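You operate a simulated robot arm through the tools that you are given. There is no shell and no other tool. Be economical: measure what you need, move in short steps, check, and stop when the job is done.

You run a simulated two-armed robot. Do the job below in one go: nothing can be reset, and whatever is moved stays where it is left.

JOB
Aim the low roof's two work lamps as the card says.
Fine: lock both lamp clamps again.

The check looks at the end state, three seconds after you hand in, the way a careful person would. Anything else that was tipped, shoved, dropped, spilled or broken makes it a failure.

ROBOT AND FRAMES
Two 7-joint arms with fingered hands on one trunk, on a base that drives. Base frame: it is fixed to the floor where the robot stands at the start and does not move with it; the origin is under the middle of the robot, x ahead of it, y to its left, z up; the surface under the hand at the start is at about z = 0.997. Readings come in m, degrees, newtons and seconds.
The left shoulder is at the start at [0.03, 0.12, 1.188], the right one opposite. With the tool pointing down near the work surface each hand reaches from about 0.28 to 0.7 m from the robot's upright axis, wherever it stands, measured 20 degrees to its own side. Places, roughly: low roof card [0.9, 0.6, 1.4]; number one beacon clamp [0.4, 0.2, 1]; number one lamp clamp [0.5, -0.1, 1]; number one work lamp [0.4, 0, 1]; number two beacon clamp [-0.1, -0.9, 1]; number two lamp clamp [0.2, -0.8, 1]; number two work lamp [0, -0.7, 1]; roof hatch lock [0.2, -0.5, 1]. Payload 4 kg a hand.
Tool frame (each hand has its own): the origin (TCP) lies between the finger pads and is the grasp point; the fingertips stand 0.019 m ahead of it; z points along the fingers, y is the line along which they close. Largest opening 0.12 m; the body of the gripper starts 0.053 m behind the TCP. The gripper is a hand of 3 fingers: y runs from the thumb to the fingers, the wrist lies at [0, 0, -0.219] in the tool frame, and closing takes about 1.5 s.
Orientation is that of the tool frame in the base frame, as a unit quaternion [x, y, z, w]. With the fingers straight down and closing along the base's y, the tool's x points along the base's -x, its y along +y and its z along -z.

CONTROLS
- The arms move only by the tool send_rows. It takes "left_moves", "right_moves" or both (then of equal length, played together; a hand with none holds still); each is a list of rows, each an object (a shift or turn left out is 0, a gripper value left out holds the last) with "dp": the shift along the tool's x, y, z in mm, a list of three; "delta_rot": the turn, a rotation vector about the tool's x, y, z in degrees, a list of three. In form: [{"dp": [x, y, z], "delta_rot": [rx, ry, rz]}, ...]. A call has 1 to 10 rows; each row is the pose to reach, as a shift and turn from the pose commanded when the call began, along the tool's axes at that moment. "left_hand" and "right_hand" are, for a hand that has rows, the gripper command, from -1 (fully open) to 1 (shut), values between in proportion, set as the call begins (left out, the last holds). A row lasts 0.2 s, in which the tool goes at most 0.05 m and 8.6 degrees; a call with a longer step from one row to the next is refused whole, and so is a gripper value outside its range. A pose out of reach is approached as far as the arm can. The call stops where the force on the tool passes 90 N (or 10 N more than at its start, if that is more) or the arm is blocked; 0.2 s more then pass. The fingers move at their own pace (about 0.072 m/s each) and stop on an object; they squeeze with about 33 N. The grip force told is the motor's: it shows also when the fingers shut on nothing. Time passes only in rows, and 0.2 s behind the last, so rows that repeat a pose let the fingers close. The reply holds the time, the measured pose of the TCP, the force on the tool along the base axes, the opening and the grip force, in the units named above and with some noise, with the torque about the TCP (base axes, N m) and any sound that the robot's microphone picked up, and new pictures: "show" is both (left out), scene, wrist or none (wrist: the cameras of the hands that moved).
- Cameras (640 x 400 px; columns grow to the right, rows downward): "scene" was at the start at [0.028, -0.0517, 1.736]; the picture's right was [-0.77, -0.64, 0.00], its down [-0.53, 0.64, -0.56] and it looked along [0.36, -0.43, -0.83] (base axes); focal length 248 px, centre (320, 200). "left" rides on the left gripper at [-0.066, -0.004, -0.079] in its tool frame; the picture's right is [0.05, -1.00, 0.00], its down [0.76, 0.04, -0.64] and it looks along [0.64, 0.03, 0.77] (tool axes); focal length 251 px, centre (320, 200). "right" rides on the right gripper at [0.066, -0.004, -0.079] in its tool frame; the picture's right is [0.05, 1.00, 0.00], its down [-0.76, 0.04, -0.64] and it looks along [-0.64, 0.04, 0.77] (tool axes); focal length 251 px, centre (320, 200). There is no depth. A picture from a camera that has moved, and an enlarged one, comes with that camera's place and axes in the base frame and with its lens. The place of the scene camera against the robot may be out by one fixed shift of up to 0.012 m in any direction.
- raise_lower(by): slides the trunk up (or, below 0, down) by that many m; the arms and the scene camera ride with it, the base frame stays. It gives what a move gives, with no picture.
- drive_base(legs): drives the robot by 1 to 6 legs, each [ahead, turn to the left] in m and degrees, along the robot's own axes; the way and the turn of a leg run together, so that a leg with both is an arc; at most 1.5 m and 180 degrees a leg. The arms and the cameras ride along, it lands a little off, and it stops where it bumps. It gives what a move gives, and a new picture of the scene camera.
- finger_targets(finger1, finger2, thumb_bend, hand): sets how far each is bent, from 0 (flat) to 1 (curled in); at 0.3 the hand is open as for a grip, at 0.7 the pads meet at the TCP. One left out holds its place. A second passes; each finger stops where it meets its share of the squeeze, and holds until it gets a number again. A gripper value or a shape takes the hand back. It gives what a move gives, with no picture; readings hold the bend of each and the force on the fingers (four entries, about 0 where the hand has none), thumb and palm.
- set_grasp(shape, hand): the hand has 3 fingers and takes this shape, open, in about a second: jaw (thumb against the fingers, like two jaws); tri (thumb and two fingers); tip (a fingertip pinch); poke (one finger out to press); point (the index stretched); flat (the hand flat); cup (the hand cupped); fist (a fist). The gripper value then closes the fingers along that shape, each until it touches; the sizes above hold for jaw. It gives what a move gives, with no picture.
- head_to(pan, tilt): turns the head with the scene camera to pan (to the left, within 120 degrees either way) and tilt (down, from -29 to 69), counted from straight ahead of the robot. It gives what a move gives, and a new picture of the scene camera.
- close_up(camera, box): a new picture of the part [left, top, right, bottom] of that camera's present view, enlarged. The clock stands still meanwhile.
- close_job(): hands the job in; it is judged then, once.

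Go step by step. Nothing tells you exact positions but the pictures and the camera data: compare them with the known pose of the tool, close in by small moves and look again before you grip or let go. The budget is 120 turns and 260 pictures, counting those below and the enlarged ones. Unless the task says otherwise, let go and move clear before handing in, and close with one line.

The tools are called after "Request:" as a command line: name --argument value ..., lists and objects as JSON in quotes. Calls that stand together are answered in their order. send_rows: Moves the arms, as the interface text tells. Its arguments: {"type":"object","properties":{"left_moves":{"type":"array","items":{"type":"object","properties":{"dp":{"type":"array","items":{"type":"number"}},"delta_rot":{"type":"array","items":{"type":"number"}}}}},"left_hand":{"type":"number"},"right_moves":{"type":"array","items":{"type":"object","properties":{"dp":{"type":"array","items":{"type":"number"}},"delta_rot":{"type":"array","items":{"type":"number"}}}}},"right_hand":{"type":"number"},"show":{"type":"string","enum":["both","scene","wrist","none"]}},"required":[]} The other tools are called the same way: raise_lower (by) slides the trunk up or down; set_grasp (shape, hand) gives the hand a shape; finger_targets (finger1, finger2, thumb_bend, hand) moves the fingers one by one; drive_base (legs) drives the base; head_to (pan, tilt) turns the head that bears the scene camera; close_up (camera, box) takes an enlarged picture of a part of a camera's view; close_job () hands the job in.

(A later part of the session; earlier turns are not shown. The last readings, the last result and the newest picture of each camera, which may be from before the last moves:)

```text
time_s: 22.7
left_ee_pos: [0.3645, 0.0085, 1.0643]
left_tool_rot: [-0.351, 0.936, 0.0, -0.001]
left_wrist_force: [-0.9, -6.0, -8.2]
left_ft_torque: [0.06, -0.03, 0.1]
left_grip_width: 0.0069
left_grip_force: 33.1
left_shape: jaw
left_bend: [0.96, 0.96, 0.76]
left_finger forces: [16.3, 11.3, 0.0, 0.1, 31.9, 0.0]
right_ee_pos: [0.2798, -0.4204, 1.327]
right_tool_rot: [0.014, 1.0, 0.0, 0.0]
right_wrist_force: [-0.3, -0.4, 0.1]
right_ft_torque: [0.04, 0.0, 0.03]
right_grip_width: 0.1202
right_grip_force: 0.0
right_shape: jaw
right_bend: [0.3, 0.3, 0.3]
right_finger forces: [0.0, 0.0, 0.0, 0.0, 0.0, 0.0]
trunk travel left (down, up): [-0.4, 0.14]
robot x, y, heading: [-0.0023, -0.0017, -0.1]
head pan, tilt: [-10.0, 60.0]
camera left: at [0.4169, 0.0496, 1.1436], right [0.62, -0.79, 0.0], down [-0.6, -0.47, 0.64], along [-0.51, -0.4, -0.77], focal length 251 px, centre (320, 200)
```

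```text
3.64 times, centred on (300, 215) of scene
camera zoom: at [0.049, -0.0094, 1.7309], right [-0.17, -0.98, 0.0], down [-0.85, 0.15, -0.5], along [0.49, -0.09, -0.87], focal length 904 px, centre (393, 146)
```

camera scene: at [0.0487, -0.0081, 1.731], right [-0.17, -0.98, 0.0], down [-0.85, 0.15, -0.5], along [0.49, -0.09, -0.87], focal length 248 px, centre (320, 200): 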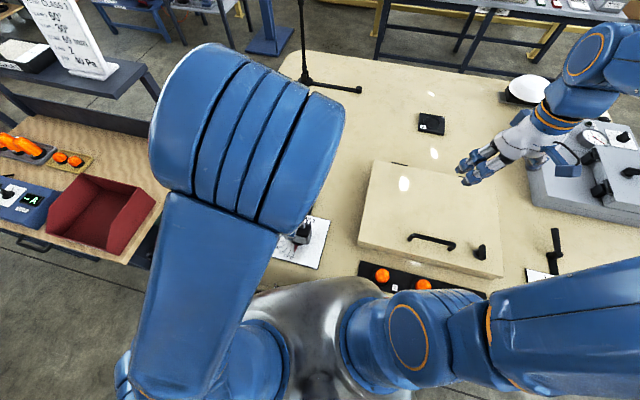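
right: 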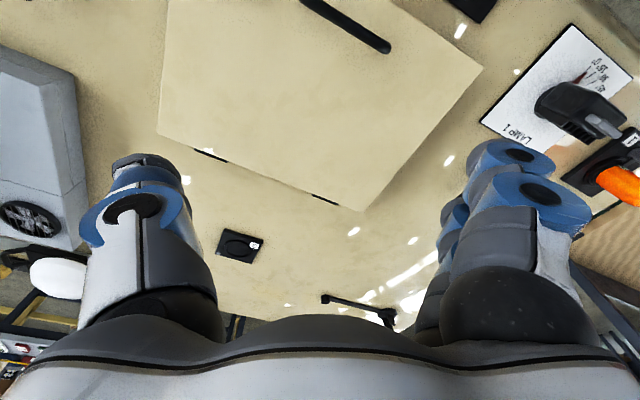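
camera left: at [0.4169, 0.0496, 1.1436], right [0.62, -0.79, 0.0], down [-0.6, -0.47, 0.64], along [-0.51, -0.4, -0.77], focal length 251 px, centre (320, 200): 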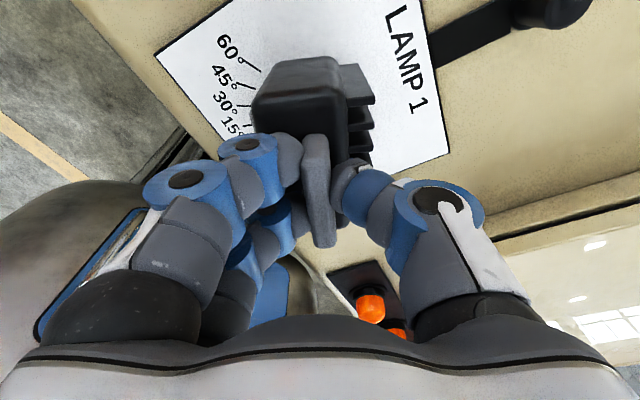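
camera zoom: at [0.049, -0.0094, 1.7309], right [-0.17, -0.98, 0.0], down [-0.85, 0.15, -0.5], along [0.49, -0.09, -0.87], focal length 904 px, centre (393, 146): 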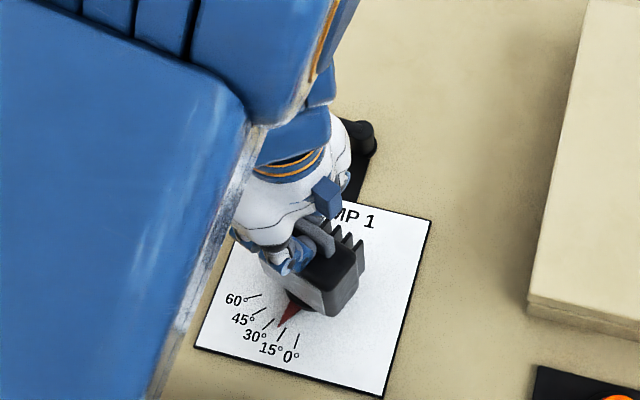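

The lamp follows the hand. I turn the other 36°.

Request:
send_rows --left_moves '[{"dp": [0, -0.3, 0], "delta_rot": [0, 0, 7]}, {"dp": [0, -0.6, 0], "delta_rot": [0, 0, 14]}, {"dp": [0, -0.9, 0], "delta_rot": [0, 0, 21]}, {"dp": [0, -1.2, 0], "delta_rot": [0, 0, 28]}, {"dp": [0, -1.5, 0], "delta_rot": [0, 0, 36]}, {"dp": [0, -1.5, 0], "delta_rot": [0, 0, 36]}]' --show "wrist"

Request:
close_up --camera "scene" --box '[260, 190, 340, 270]'

```text
time_s: 24.1
left_ee_pos: [0.3669, 0.0048, 1.0649]
left_tool_rot: [-0.046, 0.999, 0.0, 0.0]
left_wrist_force: [4.5, -14.4, -6.7]
left_ft_torque: [-0.14, -0.12, 0.21]
left_grip_width: 0.0065
left_grip_force: 33.0
left_shape: jaw
left_bend: [0.96, 0.96, 0.76]
left_finger forces: [14.1, 8.7, 0.0, 0.0, 38.0, 0.0]
right_ee_pos: [0.2804, -0.4198, 1.3281]
right_tool_rot: [0.014, 1.0, 0.001, 0.0]
right_wrist_force: [-0.4, -0.1, -0.3]
right_ft_torque: [-0.01, 0.02, -0.01]
right_grip_width: 0.1201
right_grip_force: 0.0
right_shape: jaw
right_bend: [0.3, 0.3, 0.3]
right_finger forces: [0.1, 0.0, 0.0, 0.0, 0.0, 0.1]
trunk travel left (down, up): [-0.4, 0.14]
robot x, y, heading: [0.0006, -0.0008, 0.0]
head pan, tilt: [-10.0, 60.0]
camera left: at [0.4326, 0.0083, 1.1439], right [0.04, -1.0, 0.0], down [-0.77, -0.03, 0.64], along [-0.64, -0.02, -0.77], focal length 251 px, centre (320, 200)
```

left: 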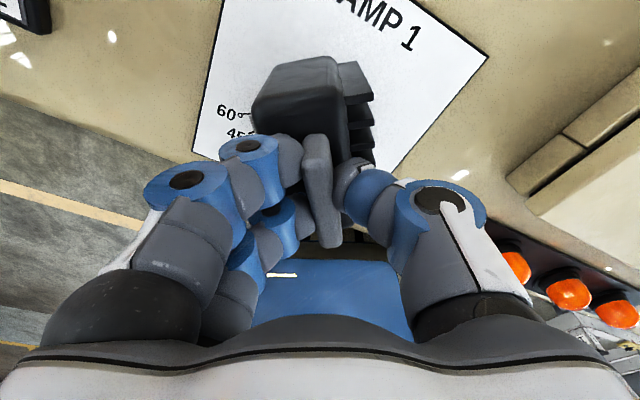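

```text
5.00 times, centred on (300, 230) of scene
camera zoom: at [0.0497, -0.0111, 1.7309], right [-0.17, -0.98, 0.0], down [-0.85, 0.15, -0.5], along [0.49, -0.09, -0.87], focal length 1242 px, centre (420, 50)
```

zoom: 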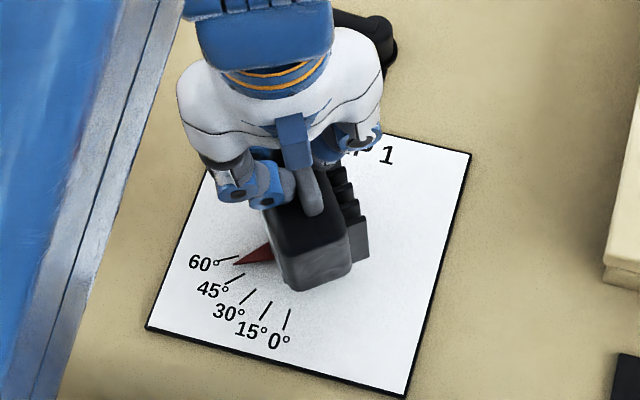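

Pointer is around 56°. I add 4° and then open slightly to look.

Request:
send_rows --left_moves '[{"dp": [0, 0.7, 0], "delta_rot": [0, 0, 4]}, {"dp": [0, 0.7, 0], "delta_rot": [0, 0, 4]}]' --show "none"

Request:
send_rows --left_moves '[{"dp": [0, 0, 0]}, {"dp": [0, 0, 0]}, {"dp": [0, 0, 0]}, {"dp": [0, 0, 0]}, {"dp": [0, 0, -25]}, {"dp": [0, 0, -60]}, {"dp": [-30, 0, -100]}, {"dp": [-70, 0, -130]}, {"dp": [-100, 0, -150]}, {"dp": [-100, 0, -150]}]' --left_hand -1 --show "wrist"

Request:
close_up --camera "scene" --box '[260, 200, 330, 270]'

Request:
close_up --camera "left" --box '[220, 50, 420, 200]'

```text
time_s: 24.7
left_ee_pos: [0.3666, 0.0041, 1.0657]
left_tool_rot: [-0.01, 1.0, 0.001, 0.0]
left_wrist_force: [3.8, -18.3, -1.8]
left_ft_torque: [-0.18, -0.11, 0.21]
left_grip_width: 0.0069
left_grip_force: 33.0
left_shape: jaw
left_bend: [0.96, 0.96, 0.76]
left_finger forces: [13.8, 8.2, 0.0, 0.1, 40.6, 0.0]
right_ee_pos: [0.2819, -0.421, 1.3268]
right_tool_rot: [0.015, 1.0, 0.001, -0.001]
right_wrist_force: [-0.5, 0.9, -0.1]
right_ft_torque: [0.04, -0.01, -0.01]
right_grip_width: 0.1199
right_grip_force: 0.1
right_shape: jaw
right_bend: [0.3, 0.3, 0.3]
right_finger forces: [0.0, 0.1, 0.0, 0.0, 0.1, 0.1]
trunk travel left (down, up): [-0.4, 0.14]
robot x, y, heading: [-0.0003, -0.0002, 0.1]
head pan, tilt: [-10.0, 60.0]
```

```text
time_s: 26.9
left_ee_pos: [0.4665, 0.0114, 1.2145]
left_tool_rot: [-0.013, 1.0, 0.001, 0.0]
left_wrist_force: [-0.3, 0.6, 0.5]
left_ft_torque: [-0.04, 0.0, 0.0]
left_grip_width: 0.1201
left_grip_force: 0.1
left_shape: jaw
left_bend: [0.3, 0.3, 0.3]
left_finger forces: [0.1, 0.0, 0.0, 0.0, 0.0, 0.0]
right_ee_pos: [0.28, -0.4189, 1.3274]
right_tool_rot: [0.015, 1.0, 0.0, 0.0]
right_wrist_force: [0.5, -0.6, -0.5]
right_ft_torque: [-0.03, -0.01, -0.01]
right_grip_width: 0.1201
right_grip_force: 0.0
right_shape: jaw
right_bend: [0.3, 0.3, 0.3]
right_finger forces: [0.0, 0.1, 0.0, 0.1, 0.0, 0.0]
trunk travel left (down, up): [-0.4, 0.14]
robot x, y, heading: [-0.0004, 0.0011, 0.1]
head pan, tilt: [-10.0, 60.0]
camera left: at [0.5319, 0.0102, 1.2937], right [-0.03, -1.0, 0.0], down [-0.77, 0.02, 0.64], along [-0.64, 0.02, -0.77], focal length 251 px, centre (320, 200)
```

left: 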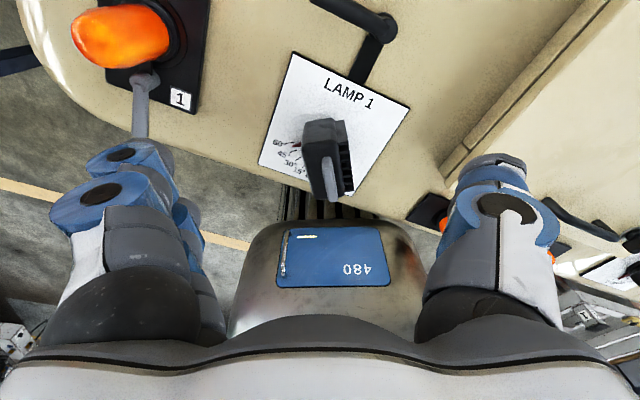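

```text
5.71 times, centred on (295, 235) of scene
camera zoom: at [0.048, -0.0088, 1.731], right [-0.17, -0.98, 0.0], down [-0.85, 0.15, -0.5], along [0.49, -0.09, -0.87], focal length 1420 px, centre (463, 0)
```

zoom: 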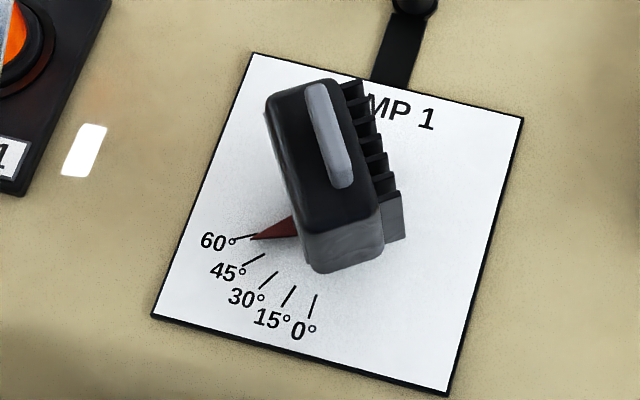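

```text
2.67 times, centred on (320, 125) of left
camera zoom: at [0.5319, 0.0102, 1.2937], right [-0.03, -1.0, 0.0], down [-0.77, 0.02, 0.64], along [-0.64, 0.02, -0.77], focal length 670 px, centre (320, 400)
```

zoom: 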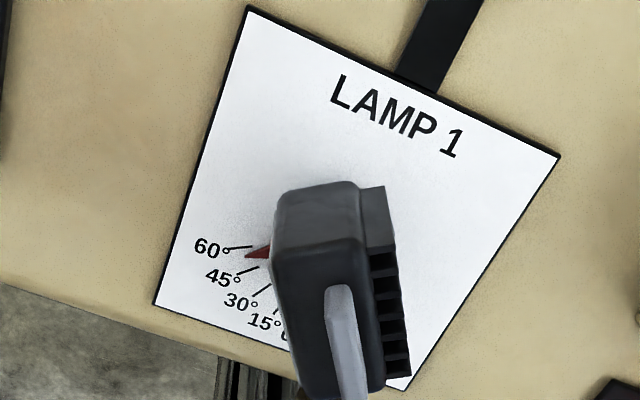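

Correcting for pointer height between the two views, lamp 1 sits at about 55°. I grip again, better centred, and turn it about 5° more.

Request:
send_rows --left_moves '[{"dp": [45, -2, 20], "delta_rot": [0, 0, -4]}, {"dp": [85, -4, 55], "delta_rot": [0, 0, -8]}, {"dp": [101, -5, 95], "delta_rot": [0, 0, -8]}, {"dp": [101, -5, 125], "delta_rot": [0, 0, -8]}, {"dp": [101, -5, 142], "delta_rot": [0, 0, -8]}, {"dp": [101, -5, 150], "delta_rot": [0, 0, -8]}, {"dp": [101, -5, 150], "delta_rot": [0, 0, -8]}]' --show "wrist"

```text
refused: row 2 steps farther than a row can; nothing moved
```

Request:
send_rows --left_moves '[{"dp": [35, -2, 20], "delta_rot": [0, 0, -4]}, {"dp": [70, -4, 45], "delta_rot": [0, 0, -8]}, {"dp": [95, -5, 80], "delta_rot": [0, 0, -8]}, {"dp": [101, -5, 120], "delta_rot": [0, 0, -8]}, {"dp": [101, -5, 142], "delta_rot": [0, 0, -8]}, {"dp": [101, -5, 150], "delta_rot": [0, 0, -8]}, {"dp": [101, -5, 150], "delta_rot": [0, 0, -8]}]' --show "wrist"

```text
time_s: 28.5
left_ee_pos: [0.3637, 0.0012, 1.0647]
left_tool_rot: [-0.08, 0.997, 0.0, 0.0]
left_wrist_force: [-0.1, -0.1, -0.8]
left_ft_torque: [-0.02, -0.03, -0.01]
left_grip_width: 0.1199
left_grip_force: 0.1
left_shape: jaw
left_bend: [0.3, 0.3, 0.3]
left_finger forces: [0.1, 0.0, 0.0, 0.1, 0.1, 0.0]
right_ee_pos: [0.2793, -0.4178, 1.328]
right_tool_rot: [0.015, 1.0, 0.0, 0.0]
right_wrist_force: [-0.6, 0.7, -0.2]
right_ft_torque: [0.02, 0.01, 0.01]
right_grip_width: 0.1199
right_grip_force: 0.1
right_shape: jaw
right_bend: [0.3, 0.3, 0.3]
right_finger forces: [0.1, 0.0, 0.0, 0.1, 0.0, 0.0]
trunk travel left (down, up): [-0.4, 0.14]
robot x, y, heading: [0.0016, -0.0011, -0.1]
head pan, tilt: [-10.0, 60.0]
camera left: at [0.4298, 0.0097, 1.1431], right [0.11, -0.99, 0.0], down [-0.76, -0.08, 0.64], along [-0.64, -0.07, -0.77], focal length 251 px, centre (320, 200)
```

left: 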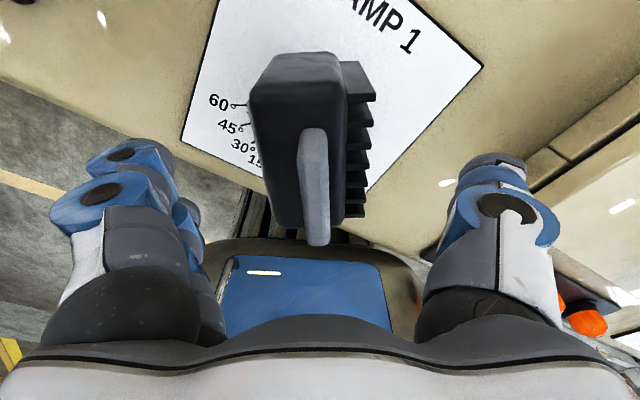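

Request:
send_rows --left_moves '[{"dp": [0, 1, 0]}, {"dp": [0, 1, 0]}, {"dp": [0, 1, 0]}, {"dp": [0, 1, 0]}, {"dp": [0, 1, 0]}, {"dp": [0, 1, 0]}, {"dp": [0, 1, 0]}, {"dp": [0, 1, 0]}, {"dp": [0, 1, 0], "delta_rot": [0, 0, 5]}, {"dp": [0, 1, 0], "delta_rot": [0, 0, 5]}]' --left_hand 1 --show "wrist"

Request:
close_up --camera "scene" --box '[260, 200, 330, 270]'

```text
time_s: 30.7
left_ee_pos: [0.3637, 0.0025, 1.0625]
left_tool_rot: [-0.038, 0.999, 0.0, 0.0]
left_wrist_force: [-1.9, -1.3, -6.9]
left_ft_torque: [0.02, -0.08, 0.12]
left_grip_width: 0.007
left_grip_force: 33.1
left_shape: jaw
left_bend: [0.95, 0.96, 0.78]
left_finger forces: [16.5, 12.4, 0.0, 0.1, 30.1, 0.0]
right_ee_pos: [0.2799, -0.4189, 1.3287]
right_tool_rot: [0.015, 1.0, 0.0, -0.001]
right_wrist_force: [0.3, 0.1, -0.5]
right_ft_torque: [-0.01, 0.02, 0.0]
right_grip_width: 0.1199
right_grip_force: 0.0
right_shape: jaw
right_bend: [0.3, 0.3, 0.3]
right_finger forces: [0.1, 0.0, 0.0, 0.0, 0.0, 0.0]
trunk travel left (down, up): [-0.4, 0.14]
robot x, y, heading: [0.0032, -0.0003, 0.1]
head pan, tilt: [-10.0, 60.0]
camera left: at [0.4304, 0.0057, 1.1431], right [0.02, -1.0, 0.0], down [-0.77, -0.02, 0.64], along [-0.64, -0.01, -0.77], focal length 251 px, centre (320, 200)
```

left: 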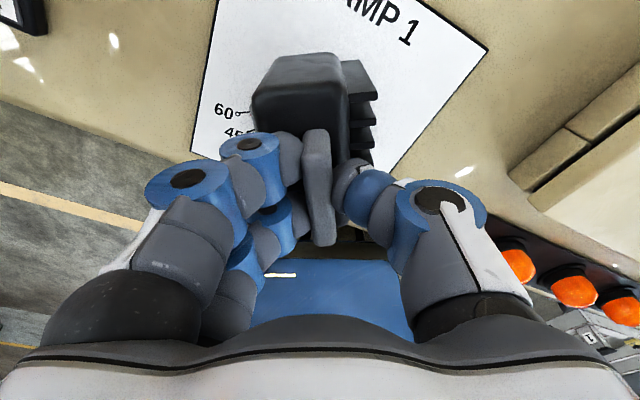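

```text
5.71 times, centred on (295, 235) of scene
camera zoom: at [0.0486, -0.0085, 1.731], right [-0.17, -0.98, 0.0], down [-0.85, 0.15, -0.5], along [0.49, -0.09, -0.87], focal length 1420 px, centre (463, 0)
```

zoom: 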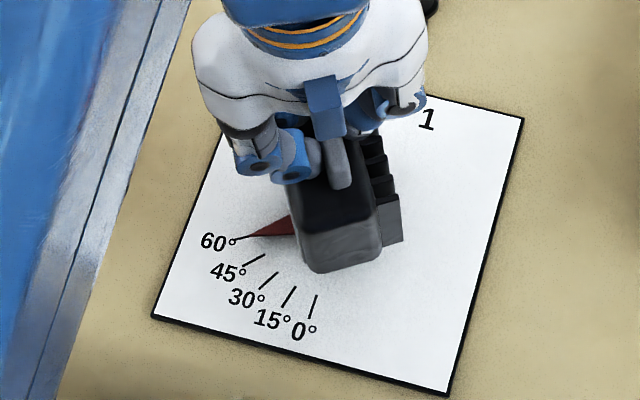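

Request:
close_up --camera "scene" --box '[280, 232, 304, 248]'

```text
16.00 times, centred on (292, 240) of scene
camera zoom: at [0.0486, -0.0085, 1.731], right [-0.17, -0.98, 0.0], down [-0.85, 0.15, -0.5], along [0.49, -0.09, -0.87], focal length 3975 px, centre (768, -440)
```

zoom: 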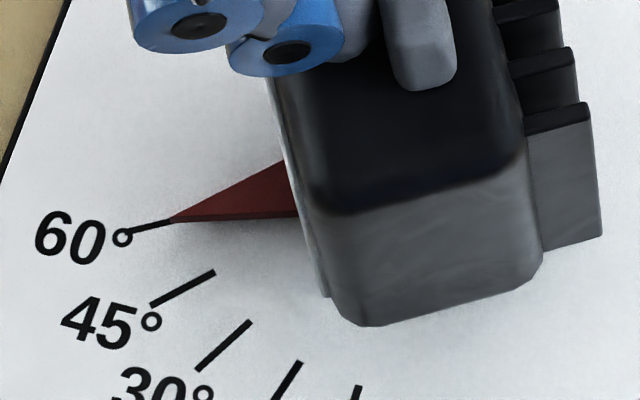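

Nearly there; by parallax it is about 58°. I add 2°, release and lift to check from both sides.

Request:
send_rows --left_moves '[{"dp": [0, 0, 0], "delta_rot": [0, 0, 2]}, {"dp": [0, 0, 0], "delta_rot": [0, 0, 2]}]' --show "none"

Request:
send_rows --left_moves '[{"dp": [0, 0, 0]}, {"dp": [0, 0, 0]}, {"dp": [0, 0, 0]}, {"dp": [0, 0, 0]}, {"dp": [0, 0, -25]}, {"dp": [0, 0, -60]}, {"dp": [-30, 0, -95]}, {"dp": [-70, 0, -110]}, {"dp": [-100, 0, -120]}, {"dp": [-100, 0, -120]}]' --left_hand -1 --show "wrist"

Request:
close_up --camera "scene" --box '[276, 230, 308, 254]'

Request:
close_up --camera "left" --box '[250, 110, 330, 170]'

```text
time_s: 31.3
left_ee_pos: [0.3639, 0.0034, 1.0639]
left_tool_rot: [-0.02, 1.0, -0.001, 0.001]
left_wrist_force: [-1.4, -2.5, -11.1]
left_ft_torque: [0.03, -0.02, 0.14]
left_grip_width: 0.0065
left_grip_force: 32.5
left_shape: jaw
left_bend: [0.95, 0.95, 0.78]
left_finger forces: [15.9, 11.4, 0.0, 0.0, 30.0, 0.0]
right_ee_pos: [0.2807, -0.4192, 1.3275]
right_tool_rot: [0.015, 1.0, -0.001, 0.0]
right_wrist_force: [-0.5, 0.3, -0.4]
right_ft_torque: [0.0, -0.01, 0.0]
right_grip_width: 0.1201
right_grip_force: 0.1
right_shape: jaw
right_bend: [0.3, 0.3, 0.3]
right_finger forces: [0.0, 0.0, 0.0, 0.0, 0.0, 0.1]
trunk travel left (down, up): [-0.4, 0.14]
robot x, y, heading: [-0.0022, 0.0021, 0.1]
head pan, tilt: [-10.0, 60.0]
```

```text
time_s: 33.5
left_ee_pos: [0.4649, 0.0095, 1.185]
left_tool_rot: [-0.02, 1.0, 0.0, 0.0]
left_wrist_force: [-0.9, 0.0, 0.6]
left_ft_torque: [-0.01, -0.02, 0.01]
left_grip_width: 0.12
left_grip_force: 0.1
left_shape: jaw
left_bend: [0.3, 0.3, 0.3]
left_finger forces: [0.0, 0.0, 0.1, 0.2, 0.1, 0.0]
right_ee_pos: [0.2796, -0.4187, 1.3279]
right_tool_rot: [0.015, 1.0, 0.0, -0.001]
right_wrist_force: [-1.4, 0.5, 0.3]
right_ft_torque: [-0.02, 0.03, -0.01]
right_grip_width: 0.1199
right_grip_force: 0.1
right_shape: jaw
right_bend: [0.3, 0.3, 0.3]
right_finger forces: [0.0, 0.0, 0.0, 0.0, 0.0, 0.0]
trunk travel left (down, up): [-0.4, 0.14]
robot x, y, heading: [-0.0021, 0.0006, 0.1]
head pan, tilt: [-10.0, 60.0]
camera left: at [0.5304, 0.0094, 1.2641], right [-0.01, -1.0, 0.0], down [-0.77, 0.01, 0.64], along [-0.64, 0.01, -0.77], focal length 251 px, centre (320, 200)
```

left: 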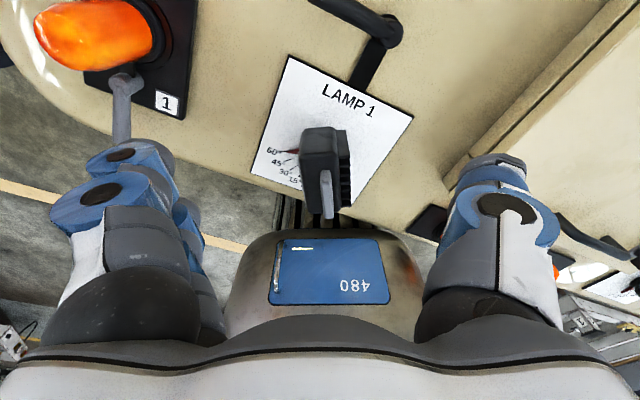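

```text
16.00 times, centred on (292, 242) of scene
camera zoom: at [0.0477, -0.0084, 1.731], right [-0.17, -0.98, 0.0], down [-0.85, 0.15, -0.5], along [0.49, -0.09, -0.87], focal length 3975 px, centre (768, -472)
```

zoom: 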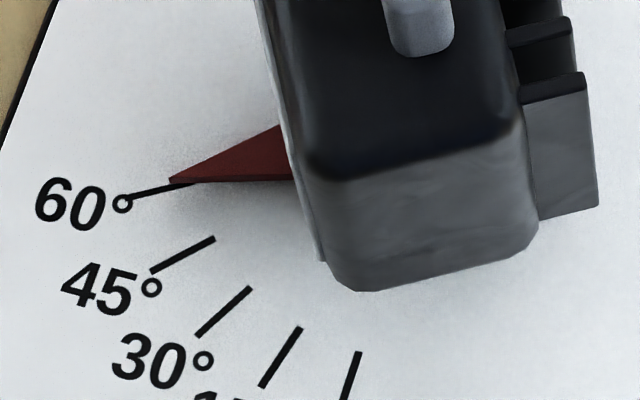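

```text
6.67 times, centred on (290, 140) of left
camera zoom: at [0.5304, 0.0094, 1.2641], right [-0.01, -1.0, 0.0], down [-0.77, 0.01, 0.64], along [-0.64, 0.01, -0.77], focal length 1676 px, centre (520, 600)
```

zoom: 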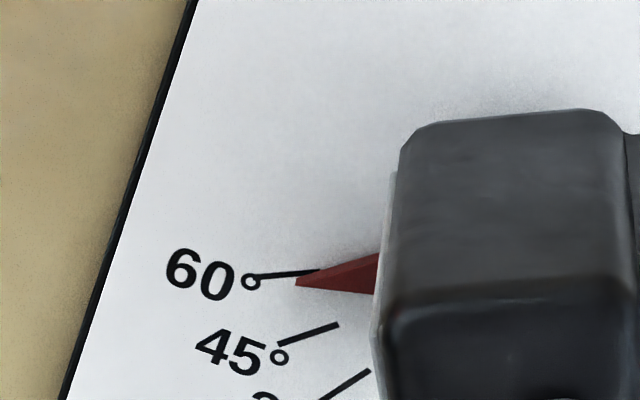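

Combined reading is about 59.7°, which is good. Next I relock clamp 1: back over the lever in the open position.

Request:
send_rows --left_moves '[{"dp": [-7, -2, 0], "delta_rot": [0, 0, -7]}, {"dp": [-14, -4, 0], "delta_rot": [0, 0, -14]}, {"dp": [-21, -7, 0], "delta_rot": [0, 0, -21]}, {"dp": [-28, -10, 10], "delta_rot": [0, 0, -28]}, {"dp": [-35, -12, 30], "delta_rot": [0, 0, -35]}, {"dp": [-42, -15, 60], "delta_rot": [0, 0, -42]}, {"dp": [-49, -17, 90], "delta_rot": [0, 0, -49]}, {"dp": [-55, -19, 115], "delta_rot": [0, 0, -56]}, {"dp": [-55, -19, 115], "delta_rot": [0, 0, -63]}, {"dp": [-55, -19, 115], "delta_rot": [0, 0, -63]}]' --left_hand 0 --show "wrist"

```text
time_s: 35.7
left_ee_pos: [0.5195, -0.0076, 1.0695]
left_tool_rot: [-0.54, 0.842, 0.0, 0.0]
left_wrist_force: [0.5, -0.1, 0.8]
left_ft_torque: [0.02, 0.03, -0.01]
left_grip_width: 0.0606
left_grip_force: 0.1
left_shape: jaw
left_bend: [0.33, 0.33, 0.95]
left_finger forces: [0.1, 0.0, 0.0, 0.0, 0.1, 0.0]
right_ee_pos: [0.2795, -0.4187, 1.3279]
right_tool_rot: [0.014, 1.0, 0.001, 0.0]
right_wrist_force: [0.8, 1.2, -0.4]
right_ft_torque: [-0.03, 0.01, -0.01]
right_grip_width: 0.12
right_grip_force: 0.0
right_shape: jaw
right_bend: [0.3, 0.3, 0.3]
right_finger forces: [0.0, 0.0, 0.0, 0.0, 0.1, 0.1]
trunk travel left (down, up): [-0.4, 0.14]
robot x, y, heading: [-0.0022, 0.0007, -0.1]
head pan, tilt: [-10.0, 60.0]
camera left: at [0.5503, 0.0515, 1.1489], right [0.89, -0.46, 0.0], down [-0.36, -0.68, 0.64], along [-0.3, -0.57, -0.77], focal length 251 px, centre (320, 200)
```

left: 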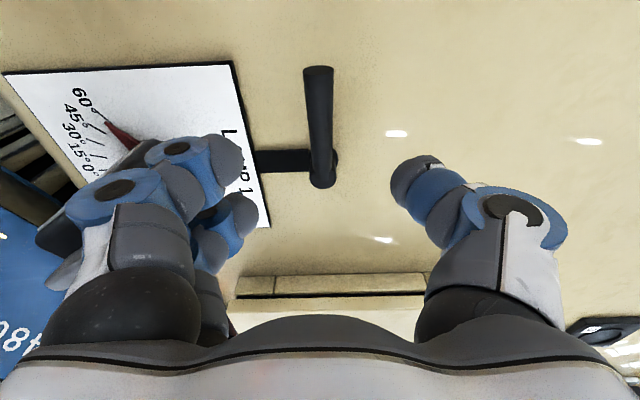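

Request:
send_rows --left_moves '[{"dp": [0, 0, 40]}, {"dp": [0, 0, 75]}, {"dp": [0, 0, 91]}, {"dp": [0, 0, 91]}]' --show "none"

Request:
send_rows --left_moves '[{"dp": [0, 0, 0]}, {"dp": [0, 0, 0]}, {"dp": [0, 0, 0]}, {"dp": [0, 0, 0]}, {"dp": [0, 0, 0]}, {"dp": [0, 0, 0]}]' --left_hand 1 --show "wrist"

```text
time_s: 36.7
left_ee_pos: [0.5191, -0.0079, 0.9786]
left_tool_rot: [-0.54, 0.842, 0.0, 0.0]
left_wrist_force: [-1.3, 0.8, 0.0]
left_ft_torque: [0.05, 0.03, 0.01]
left_grip_width: 0.0604
left_grip_force: 0.1
left_shape: jaw
left_bend: [0.33, 0.33, 0.95]
left_finger forces: [0.0, 0.0, 0.0, 0.1, 0.0, 0.0]
right_ee_pos: [0.28, -0.4182, 1.3267]
right_tool_rot: [0.015, 1.0, 0.0, 0.001]
right_wrist_force: [1.2, -0.1, -0.4]
right_ft_torque: [-0.03, 0.02, 0.02]
right_grip_width: 0.1199
right_grip_force: 0.0
right_shape: jaw
right_bend: [0.3, 0.3, 0.3]
right_finger forces: [0.0, 0.0, 0.0, 0.0, 0.0, 0.1]
trunk travel left (down, up): [-0.4, 0.14]
robot x, y, heading: [0.0042, 0.0001, -0.2]
head pan, tilt: [-10.0, 60.0]
```

```text
time_s: 38.1
left_ee_pos: [0.5187, -0.0079, 0.9778]
left_tool_rot: [-0.54, 0.842, 0.0, -0.001]
left_wrist_force: [-0.4, -0.7, -8.2]
left_ft_torque: [-0.06, 0.01, -0.04]
left_grip_width: 0.0116
left_grip_force: 33.1
left_shape: jaw
left_bend: [0.97, 0.97, 0.82]
left_finger forces: [14.2, 14.3, 0.1, 0.1, 28.3, 0.0]
right_ee_pos: [0.2814, -0.4193, 1.3277]
right_tool_rot: [0.015, 1.0, 0.0, -0.001]
right_wrist_force: [0.1, -0.6, 0.0]
right_ft_torque: [0.0, 0.01, 0.01]
right_grip_width: 0.1201
right_grip_force: 0.2
right_shape: jaw
right_bend: [0.3, 0.3, 0.3]
right_finger forces: [0.1, 0.1, 0.0, 0.0, 0.0, 0.0]
trunk travel left (down, up): [-0.4, 0.14]
robot x, y, heading: [0.0011, 0.0007, 0.2]
head pan, tilt: [-10.0, 60.0]
camera left: at [0.5501, 0.051, 1.0564], right [0.88, -0.47, 0.0], down [-0.36, -0.68, 0.64], along [-0.3, -0.57, -0.77], focal length 251 px, centre (320, 200)
```

left: 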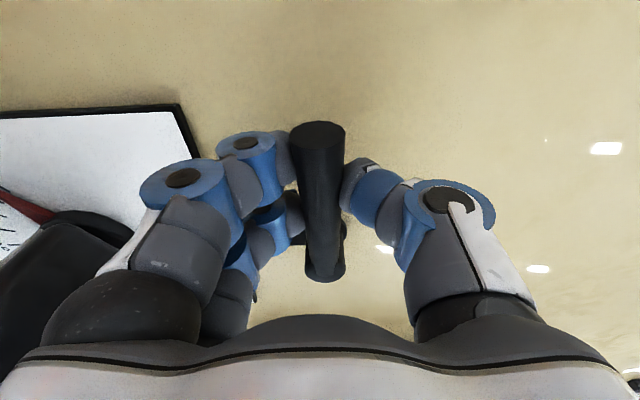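

Request:
send_rows --left_moves '[{"dp": [0.6, -8.4, 0], "delta_rot": [0, 0, 8]}, {"dp": [2.3, -16.5, 0], "delta_rot": [0, 0, 16]}, {"dp": [5.2, -24.4, 0], "delta_rot": [0, 0, 24]}, {"dp": [9.1, -31.8, 0], "delta_rot": [0, 0, 32]}, {"dp": [14, -38.6, 0], "delta_rot": [0, 0, 40]}, {"dp": [19.9, -44.6, 0], "delta_rot": [0, 0, 48]}, {"dp": [19.9, -44.6, 0], "delta_rot": [0, 0, 48]}]' --show "none"

Request:
send_rows --left_moves '[{"dp": [0.6, -8.4, 0], "delta_rot": [0, 0, 8]}, {"dp": [2.3, -16.5, 0], "delta_rot": [0, 0, 16]}, {"dp": [5.2, -24.4, 0], "delta_rot": [0, 0, 24]}, {"dp": [9.1, -31.8, 0], "delta_rot": [0, 0, 32]}, {"dp": [12.5, -36.7, 0], "delta_rot": [0, 0, 38]}, {"dp": [12.5, -36.7, 0], "delta_rot": [0, 0, 38]}]' --show "wrist"

```text
time_s: 39.7
left_ee_pos: [0.5514, -0.0455, 0.9781]
left_tool_rot: [-0.15, 0.989, 0.001, -0.002]
left_wrist_force: [-11.6, 2.3, -16.9]
left_ft_torque: [0.03, 0.09, -0.16]
left_grip_width: 0.0113
left_grip_force: 32.4
left_shape: jaw
left_bend: [0.97, 0.97, 0.82]
left_finger forces: [14.3, 16.7, 0.0, 0.0, 25.2, 0.0]
right_ee_pos: [0.2803, -0.4187, 1.3274]
right_tool_rot: [0.015, 1.0, 0.0, 0.0]
right_wrist_force: [0.3, 0.1, -0.4]
right_ft_torque: [-0.02, -0.02, 0.04]
right_grip_width: 0.12
right_grip_force: 0.1
right_shape: jaw
right_bend: [0.3, 0.3, 0.3]
right_finger forces: [0.1, 0.0, 0.0, 0.1, 0.0, 0.0]
trunk travel left (down, up): [-0.4, 0.14]
robot x, y, heading: [0.0012, -0.0017, -0.1]
head pan, tilt: [-10.0, 60.0]
```

```text
time_s: 41.1
left_ee_pos: [0.5498, -0.0817, 0.9778]
left_tool_rot: [0.18, 0.984, 0.0, -0.003]
left_wrist_force: [-11.8, 9.2, -19.8]
left_ft_torque: [0.08, 0.11, -0.11]
left_grip_width: 0.0109
left_grip_force: 33.0
left_shape: jaw
left_bend: [0.96, 0.97, 0.82]
left_finger forces: [14.7, 14.1, 0.0, 0.1, 24.1, 0.1]
right_ee_pos: [0.2809, -0.4175, 1.3281]
right_tool_rot: [0.015, 1.0, 0.0, 0.0]
right_wrist_force: [-0.4, -1.0, 0.0]
right_ft_torque: [0.0, 0.03, -0.04]
right_grip_width: 0.12
right_grip_force: 0.0
right_shape: jaw
right_bend: [0.3, 0.3, 0.3]
right_finger forces: [0.1, 0.1, 0.0, 0.0, 0.0, 0.0]
trunk travel left (down, up): [-0.4, 0.14]
robot x, y, heading: [0.0034, 0.0036, -0.0]
head pan, tilt: [-10.0, 60.0]
camera left: at [0.6105, -0.1081, 1.0571], right [-0.4, -0.91, 0.0], down [-0.7, 0.31, 0.65], along [-0.59, 0.26, -0.76], focal length 251 px, centre (320, 200)
```

left: 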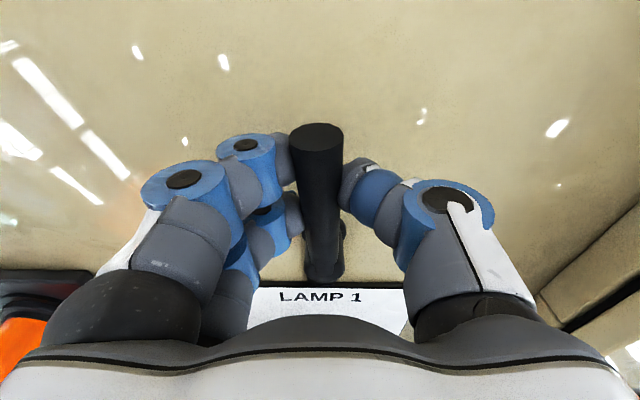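

Request:
send_rows --left_moves '[{"dp": [1, -5, 0], "delta_rot": [0, 0, 3]}, {"dp": [2, -9, 0], "delta_rot": [0, 0, 6]}, {"dp": [2, -9, 0], "delta_rot": [0, 0, 6]}]' --show "none"

```text
time_s: 41.9
left_ee_pos: [0.5482, -0.0878, 0.979]
left_tool_rot: [0.23, 0.973, 0.001, 0.0]
left_wrist_force: [-2.9, 20.9, -15.8]
left_ft_torque: [0.2, -0.05, -0.02]
left_grip_width: 0.0104
left_grip_force: 33.0
left_shape: jaw
left_bend: [0.96, 0.97, 0.82]
left_finger forces: [19.0, 18.2, 0.1, 0.1, 19.5, 0.1]
right_ee_pos: [0.2814, -0.4169, 1.3284]
right_tool_rot: [0.014, 1.0, -0.001, -0.002]
right_wrist_force: [-0.1, 0.1, -0.1]
right_ft_torque: [0.03, 0.02, -0.02]
right_grip_width: 0.1203
right_grip_force: 0.1
right_shape: jaw
right_bend: [0.3, 0.3, 0.3]
right_finger forces: [0.0, 0.1, 0.0, 0.0, 0.0, 0.1]
trunk travel left (down, up): [-0.4, 0.14]
robot x, y, heading: [0.0011, -0.0009, 0.2]
head pan, tilt: [-10.0, 60.0]
```

The lever is against its locked stop (about 21 N). I release and lift clear.

Request:
send_rows --left_moves '[{"dp": [-1, 3, 0]}, {"dp": [-1, 3, 0]}, {"dp": [-1, 3, 0]}, {"dp": [-1, 3, 0]}, {"dp": [-1, 3, -20]}, {"dp": [-1, 3, -60]}, {"dp": [-1, 3, -105]}, {"dp": [-1, 3, -150]}, {"dp": [-1, 3, -195]}, {"dp": [-1, 3, -195]}]' --left_hand -1 --show "both"

Request:
close_up --camera "scene" --box '[260, 165, 350, 275]'

Request:
close_up --camera "scene" --box '[276, 230, 308, 254]'

```text
time_s: 44.1
left_ee_pos: [0.5482, -0.0863, 1.1758]
left_tool_rot: [0.232, 0.973, -0.001, 0.0]
left_wrist_force: [0.4, -0.1, 0.5]
left_ft_torque: [0.03, -0.01, 0.02]
left_grip_width: 0.1201
left_grip_force: 0.0
left_shape: jaw
left_bend: [0.3, 0.3, 0.3]
left_finger forces: [0.0, 0.0, 0.1, 0.0, 0.0, 0.0]
right_ee_pos: [0.2789, -0.419, 1.3272]
right_tool_rot: [0.015, 1.0, 0.0, 0.0]
right_wrist_force: [-0.5, 0.0, -0.7]
right_ft_torque: [0.01, 0.0, 0.01]
right_grip_width: 0.1202
right_grip_force: 0.1
right_shape: jaw
right_bend: [0.3, 0.3, 0.3]
right_finger forces: [0.0, 0.0, 0.0, 0.0, 0.0, 0.0]
trunk travel left (down, up): [-0.4, 0.14]
robot x, y, heading: [-0.0019, -0.0001, -0.3]
head pan, tilt: [-10.0, 60.0]
camera scene: at [0.049, -0.0083, 1.7309], right [-0.17, -0.98, 0.0], down [-0.85, 0.15, -0.5], along [0.49, -0.09, -0.87], focal length 248 px, centre (320, 200)
camera left: at [0.6071, -0.1188, 1.2534], right [-0.5, -0.87, 0.0], down [-0.66, 0.38, 0.64], along [-0.56, 0.32, -0.77], focal length 251 px, centre (320, 200)
```

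scene: 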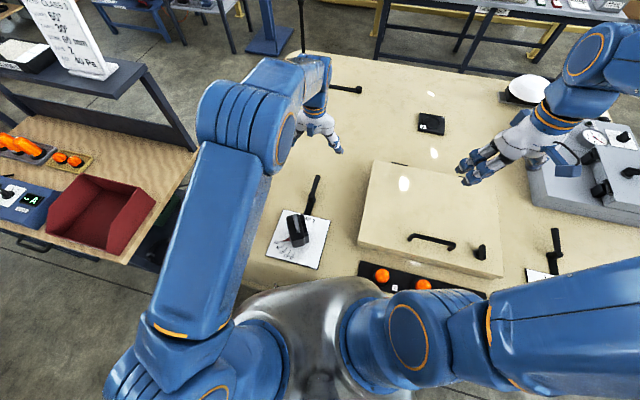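
left: 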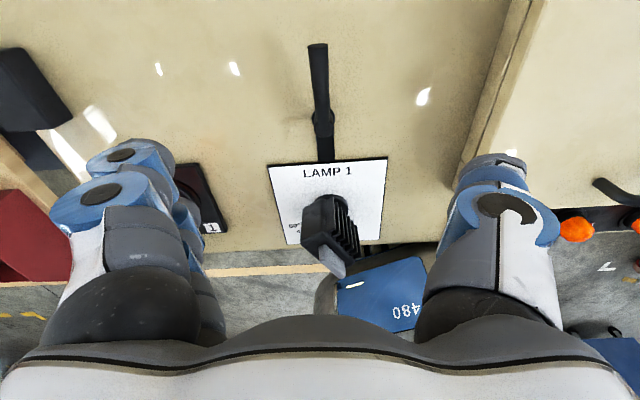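

```text
3.64 times, centred on (305, 220) of scene
camera zoom: at [0.049, -0.0083, 1.7309], right [-0.17, -0.98, 0.0], down [-0.85, 0.15, -0.5], along [0.49, -0.09, -0.87], focal length 904 px, centre (374, 127)
```

zoom: 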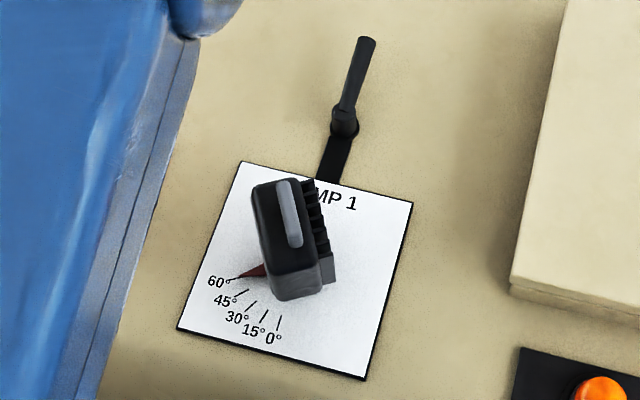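

```text
16.00 times, centred on (292, 242) of scene
camera zoom: at [0.049, -0.0083, 1.7309], right [-0.17, -0.98, 0.0], down [-0.85, 0.15, -0.5], along [0.49, -0.09, -0.87], focal length 3975 px, centre (768, -472)
```

zoom: 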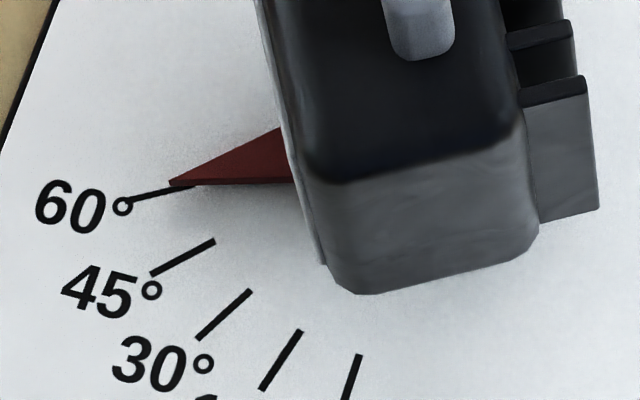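

Lamp 1 reads the same after locking, and the lever is back at its start angle. Now lamp 2: I raise the left hand and look right.

Request:
send_rows --left_moves '[{"dp": [0, 0, -45], "delta_rot": [0, 0, -6]}, {"dp": [0, 0, -90], "delta_rot": [0, 0, -12]}, {"dp": [30, 0, -135], "delta_rot": [0, 0, -18]}, {"dp": [60, 0, -170], "delta_rot": [0, 0, -24]}, {"dp": [90, 0, -190], "delta_rot": [0, 0, -24]}, {"dp": [90, 0, -190], "delta_rot": [0, 0, -24]}]' --show "none"

Request:
head_to --pan -85 --tilt 50

```text
refused: row 3 steps farther than a row can; nothing moved
```

```text
time_s: 45.6
left_ee_pos: [0.5495, -0.0868, 1.1741]
left_tool_rot: [0.231, 0.973, 0.0, 0.0]
left_wrist_force: [-0.6, 0.8, -0.2]
left_ft_torque: [-0.05, 0.0, -0.04]
left_grip_width: 0.1199
left_grip_force: 0.1
left_shape: jaw
left_bend: [0.3, 0.3, 0.3]
left_finger forces: [0.1, 0.0, 0.1, 0.0, 0.1, 0.0]
right_ee_pos: [0.2806, -0.4189, 1.3275]
right_tool_rot: [0.014, 1.0, -0.001, 0.0]
right_wrist_force: [-0.3, -0.5, -0.2]
right_ft_torque: [-0.02, 0.01, 0.01]
right_grip_width: 0.1198
right_grip_force: 0.1
right_shape: jaw
right_bend: [0.3, 0.3, 0.3]
right_finger forces: [0.0, 0.0, 0.1, 0.0, 0.0, 0.0]
trunk travel left (down, up): [-0.4, 0.14]
robot x, y, heading: [-0.0032, 0.0004, -0.0]
head pan, tilt: [-85.0, 50.0]
camera scene: at [-0.0105, -0.0734, 1.7436], right [-1.0, -0.09, 0.0], down [-0.07, 0.76, -0.64], along [0.06, -0.64, -0.77], focal length 248 px, centre (320, 200)
```

scene: 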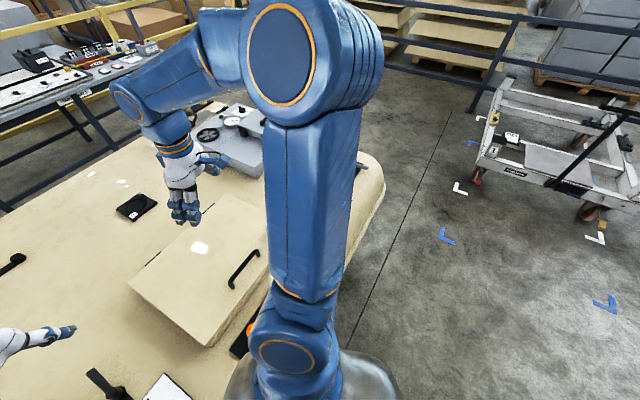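

I raise the left hand (smaller steps), then drive along the roof edge toward lamp 2, turning first.

Request:
send_rows --left_moves '[{"dp": [0, 0, -45], "delta_rot": [0, 0, -6]}, {"dp": [0, 0, -90], "delta_rot": [0, 0, -12]}, {"dp": [25, 0, -130], "delta_rot": [0, 0, -18]}, {"dp": [55, 0, -165], "delta_rot": [0, 0, -24]}, {"dp": [90, 0, -190], "delta_rot": [0, 0, -24]}, {"dp": [130, 0, -200], "delta_rot": [0, 0, -24]}, {"dp": [130, 0, -200], "delta_rot": [0, 0, -24]}]' --show "none"

Request:
drive_base --legs '[[0, -60]]'

```text
time_s: 47.2
left_ee_pos: [0.4337, -0.0321, 1.3745]
left_tool_rot: [0.023, 1.0, 0.002, -0.001]
left_wrist_force: [1.1, -0.8, -0.3]
left_ft_torque: [0.02, -0.02, -0.02]
left_grip_width: 0.12
left_grip_force: 0.1
left_shape: jaw
left_bend: [0.3, 0.3, 0.3]
left_finger forces: [0.0, 0.1, 0.0, 0.1, 0.0, 0.0]
right_ee_pos: [0.2818, -0.4201, 1.328]
right_tool_rot: [0.015, 1.0, 0.0, -0.001]
right_wrist_force: [-0.4, -0.4, 0.2]
right_ft_torque: [0.04, 0.01, 0.01]
right_grip_width: 0.12
right_grip_force: 0.1
right_shape: jaw
right_bend: [0.3, 0.3, 0.3]
right_finger forces: [0.0, 0.0, 0.0, 0.1, 0.0, 0.0]
trunk travel left (down, up): [-0.4, 0.14]
robot x, y, heading: [-0.0063, -0.0023, -0.1]
head pan, tilt: [-85.0, 50.0]
```

```text
time_s: 49.6
left_ee_pos: [0.2737, -0.329, 1.3773]
left_tool_rot: [0.419, 0.908, -0.003, 0.001]
left_wrist_force: [-0.9, 0.8, 0.0]
left_ft_torque: [-0.03, 0.0, -0.02]
left_grip_width: 0.1198
left_grip_force: 0.1
left_shape: jaw
left_bend: [0.3, 0.3, 0.3]
left_finger forces: [0.0, 0.1, 0.1, 0.0, 0.0, 0.0]
right_ee_pos: [-0.1155, -0.4817, 1.3315]
right_tool_rot: [0.411, 0.911, -0.002, 0.003]
right_wrist_force: [-0.6, 0.6, 0.7]
right_ft_torque: [-0.05, -0.02, 0.0]
right_grip_width: 0.1197
right_grip_force: 0.0
right_shape: jaw
right_bend: [0.3, 0.3, 0.3]
right_finger forces: [0.1, 0.0, 0.1, 0.1, 0.1, 0.0]
trunk travel left (down, up): [-0.4, 0.14]
robot x, y, heading: [0.0305, 0.0347, -46.9]
head pan, tilt: [-85.0, 50.0]
stopped in leg 1: the robot was blocked; the commanded pose is now the measured one
camera scene: at [-0.0339, 0.0004, 1.7437], right [-0.74, 0.67, 0.0], down [0.51, 0.57, -0.64], along [-0.43, -0.48, -0.76], focal length 248 px, centre (320, 200)
```

scene: 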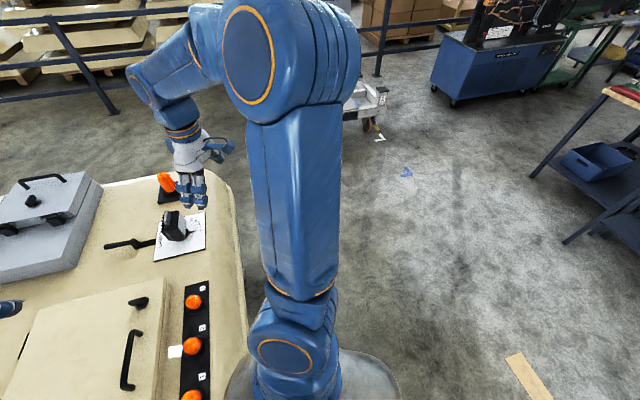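

The base bumped while turning (its body near the roof edge). I check the surroundings to the left and ahead before backing off.

Request:
head_to --pan 25 --tilt 65

Request:
head_to --pan 110 --tilt 55

```text
time_s: 51.5
left_ee_pos: [0.2743, -0.3354, 1.3755]
left_tool_rot: [0.418, 0.908, -0.001, 0.0]
left_wrist_force: [-0.4, 0.2, -1.2]
left_ft_torque: [0.0, 0.01, 0.01]
left_grip_width: 0.12
left_grip_force: 0.1
left_shape: jaw
left_bend: [0.3, 0.3, 0.3]
left_finger forces: [0.1, 0.0, 0.1, 0.0, 0.0, 0.0]
right_ee_pos: [-0.1133, -0.4884, 1.3276]
right_tool_rot: [0.411, 0.912, -0.001, 0.002]
right_wrist_force: [-0.5, -0.2, 0.0]
right_ft_torque: [0.02, -0.01, 0.02]
right_grip_width: 0.12
right_grip_force: 0.1
right_shape: jaw
right_bend: [0.3, 0.3, 0.3]
right_finger forces: [0.1, 0.0, 0.0, 0.0, 0.0, 0.0]
trunk travel left (down, up): [-0.4, 0.14]
robot x, y, heading: [0.029, 0.0326, -46.8]
head pan, tilt: [25.0, 65.0]
camera scene: at [0.0756, 0.0287, 1.7254], right [-0.37, -0.93, 0.0], down [-0.84, 0.34, -0.42], along [0.39, -0.16, -0.91], focal length 248 px, centre (320, 200)
```

scene: 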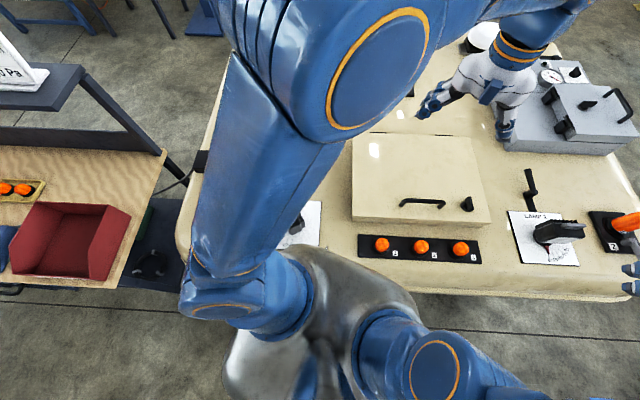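

```text
time_s: 53.1
left_ee_pos: [0.2734, -0.3348, 1.3748]
left_tool_rot: [0.419, 0.908, -0.001, -0.001]
left_wrist_force: [0.4, -0.2, -0.1]
left_ft_torque: [0.04, 0.03, -0.04]
left_grip_width: 0.12
left_grip_force: 0.0
left_shape: jaw
left_bend: [0.3, 0.3, 0.3]
left_finger forces: [0.0, 0.0, 0.0, 0.0, 0.0, 0.0]
right_ee_pos: [-0.115, -0.489, 1.3283]
right_tool_rot: [0.411, 0.912, 0.0, 0.001]
right_wrist_force: [0.1, -0.1, 0.1]
right_ft_torque: [-0.01, 0.02, 0.0]
right_grip_width: 0.1202
right_grip_force: 0.1
right_shape: jaw
right_bend: [0.3, 0.3, 0.3]
right_finger forces: [0.1, 0.0, 0.0, 0.0, 0.0, 0.0]
trunk travel left (down, up): [-0.4, 0.14]
robot x, y, heading: [0.0298, 0.0365, -46.8]
head pan, tilt: [110.0, 55.0]
camera scene: at [0.0517, 0.1157, 1.7371], right [0.89, -0.45, 0.0], down [-0.37, -0.73, -0.57], along [0.26, 0.51, -0.82], focal length 248 px, centre (320, 200)
```

scene: 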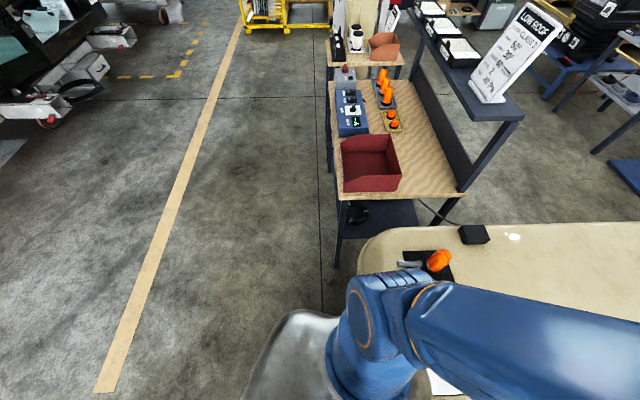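

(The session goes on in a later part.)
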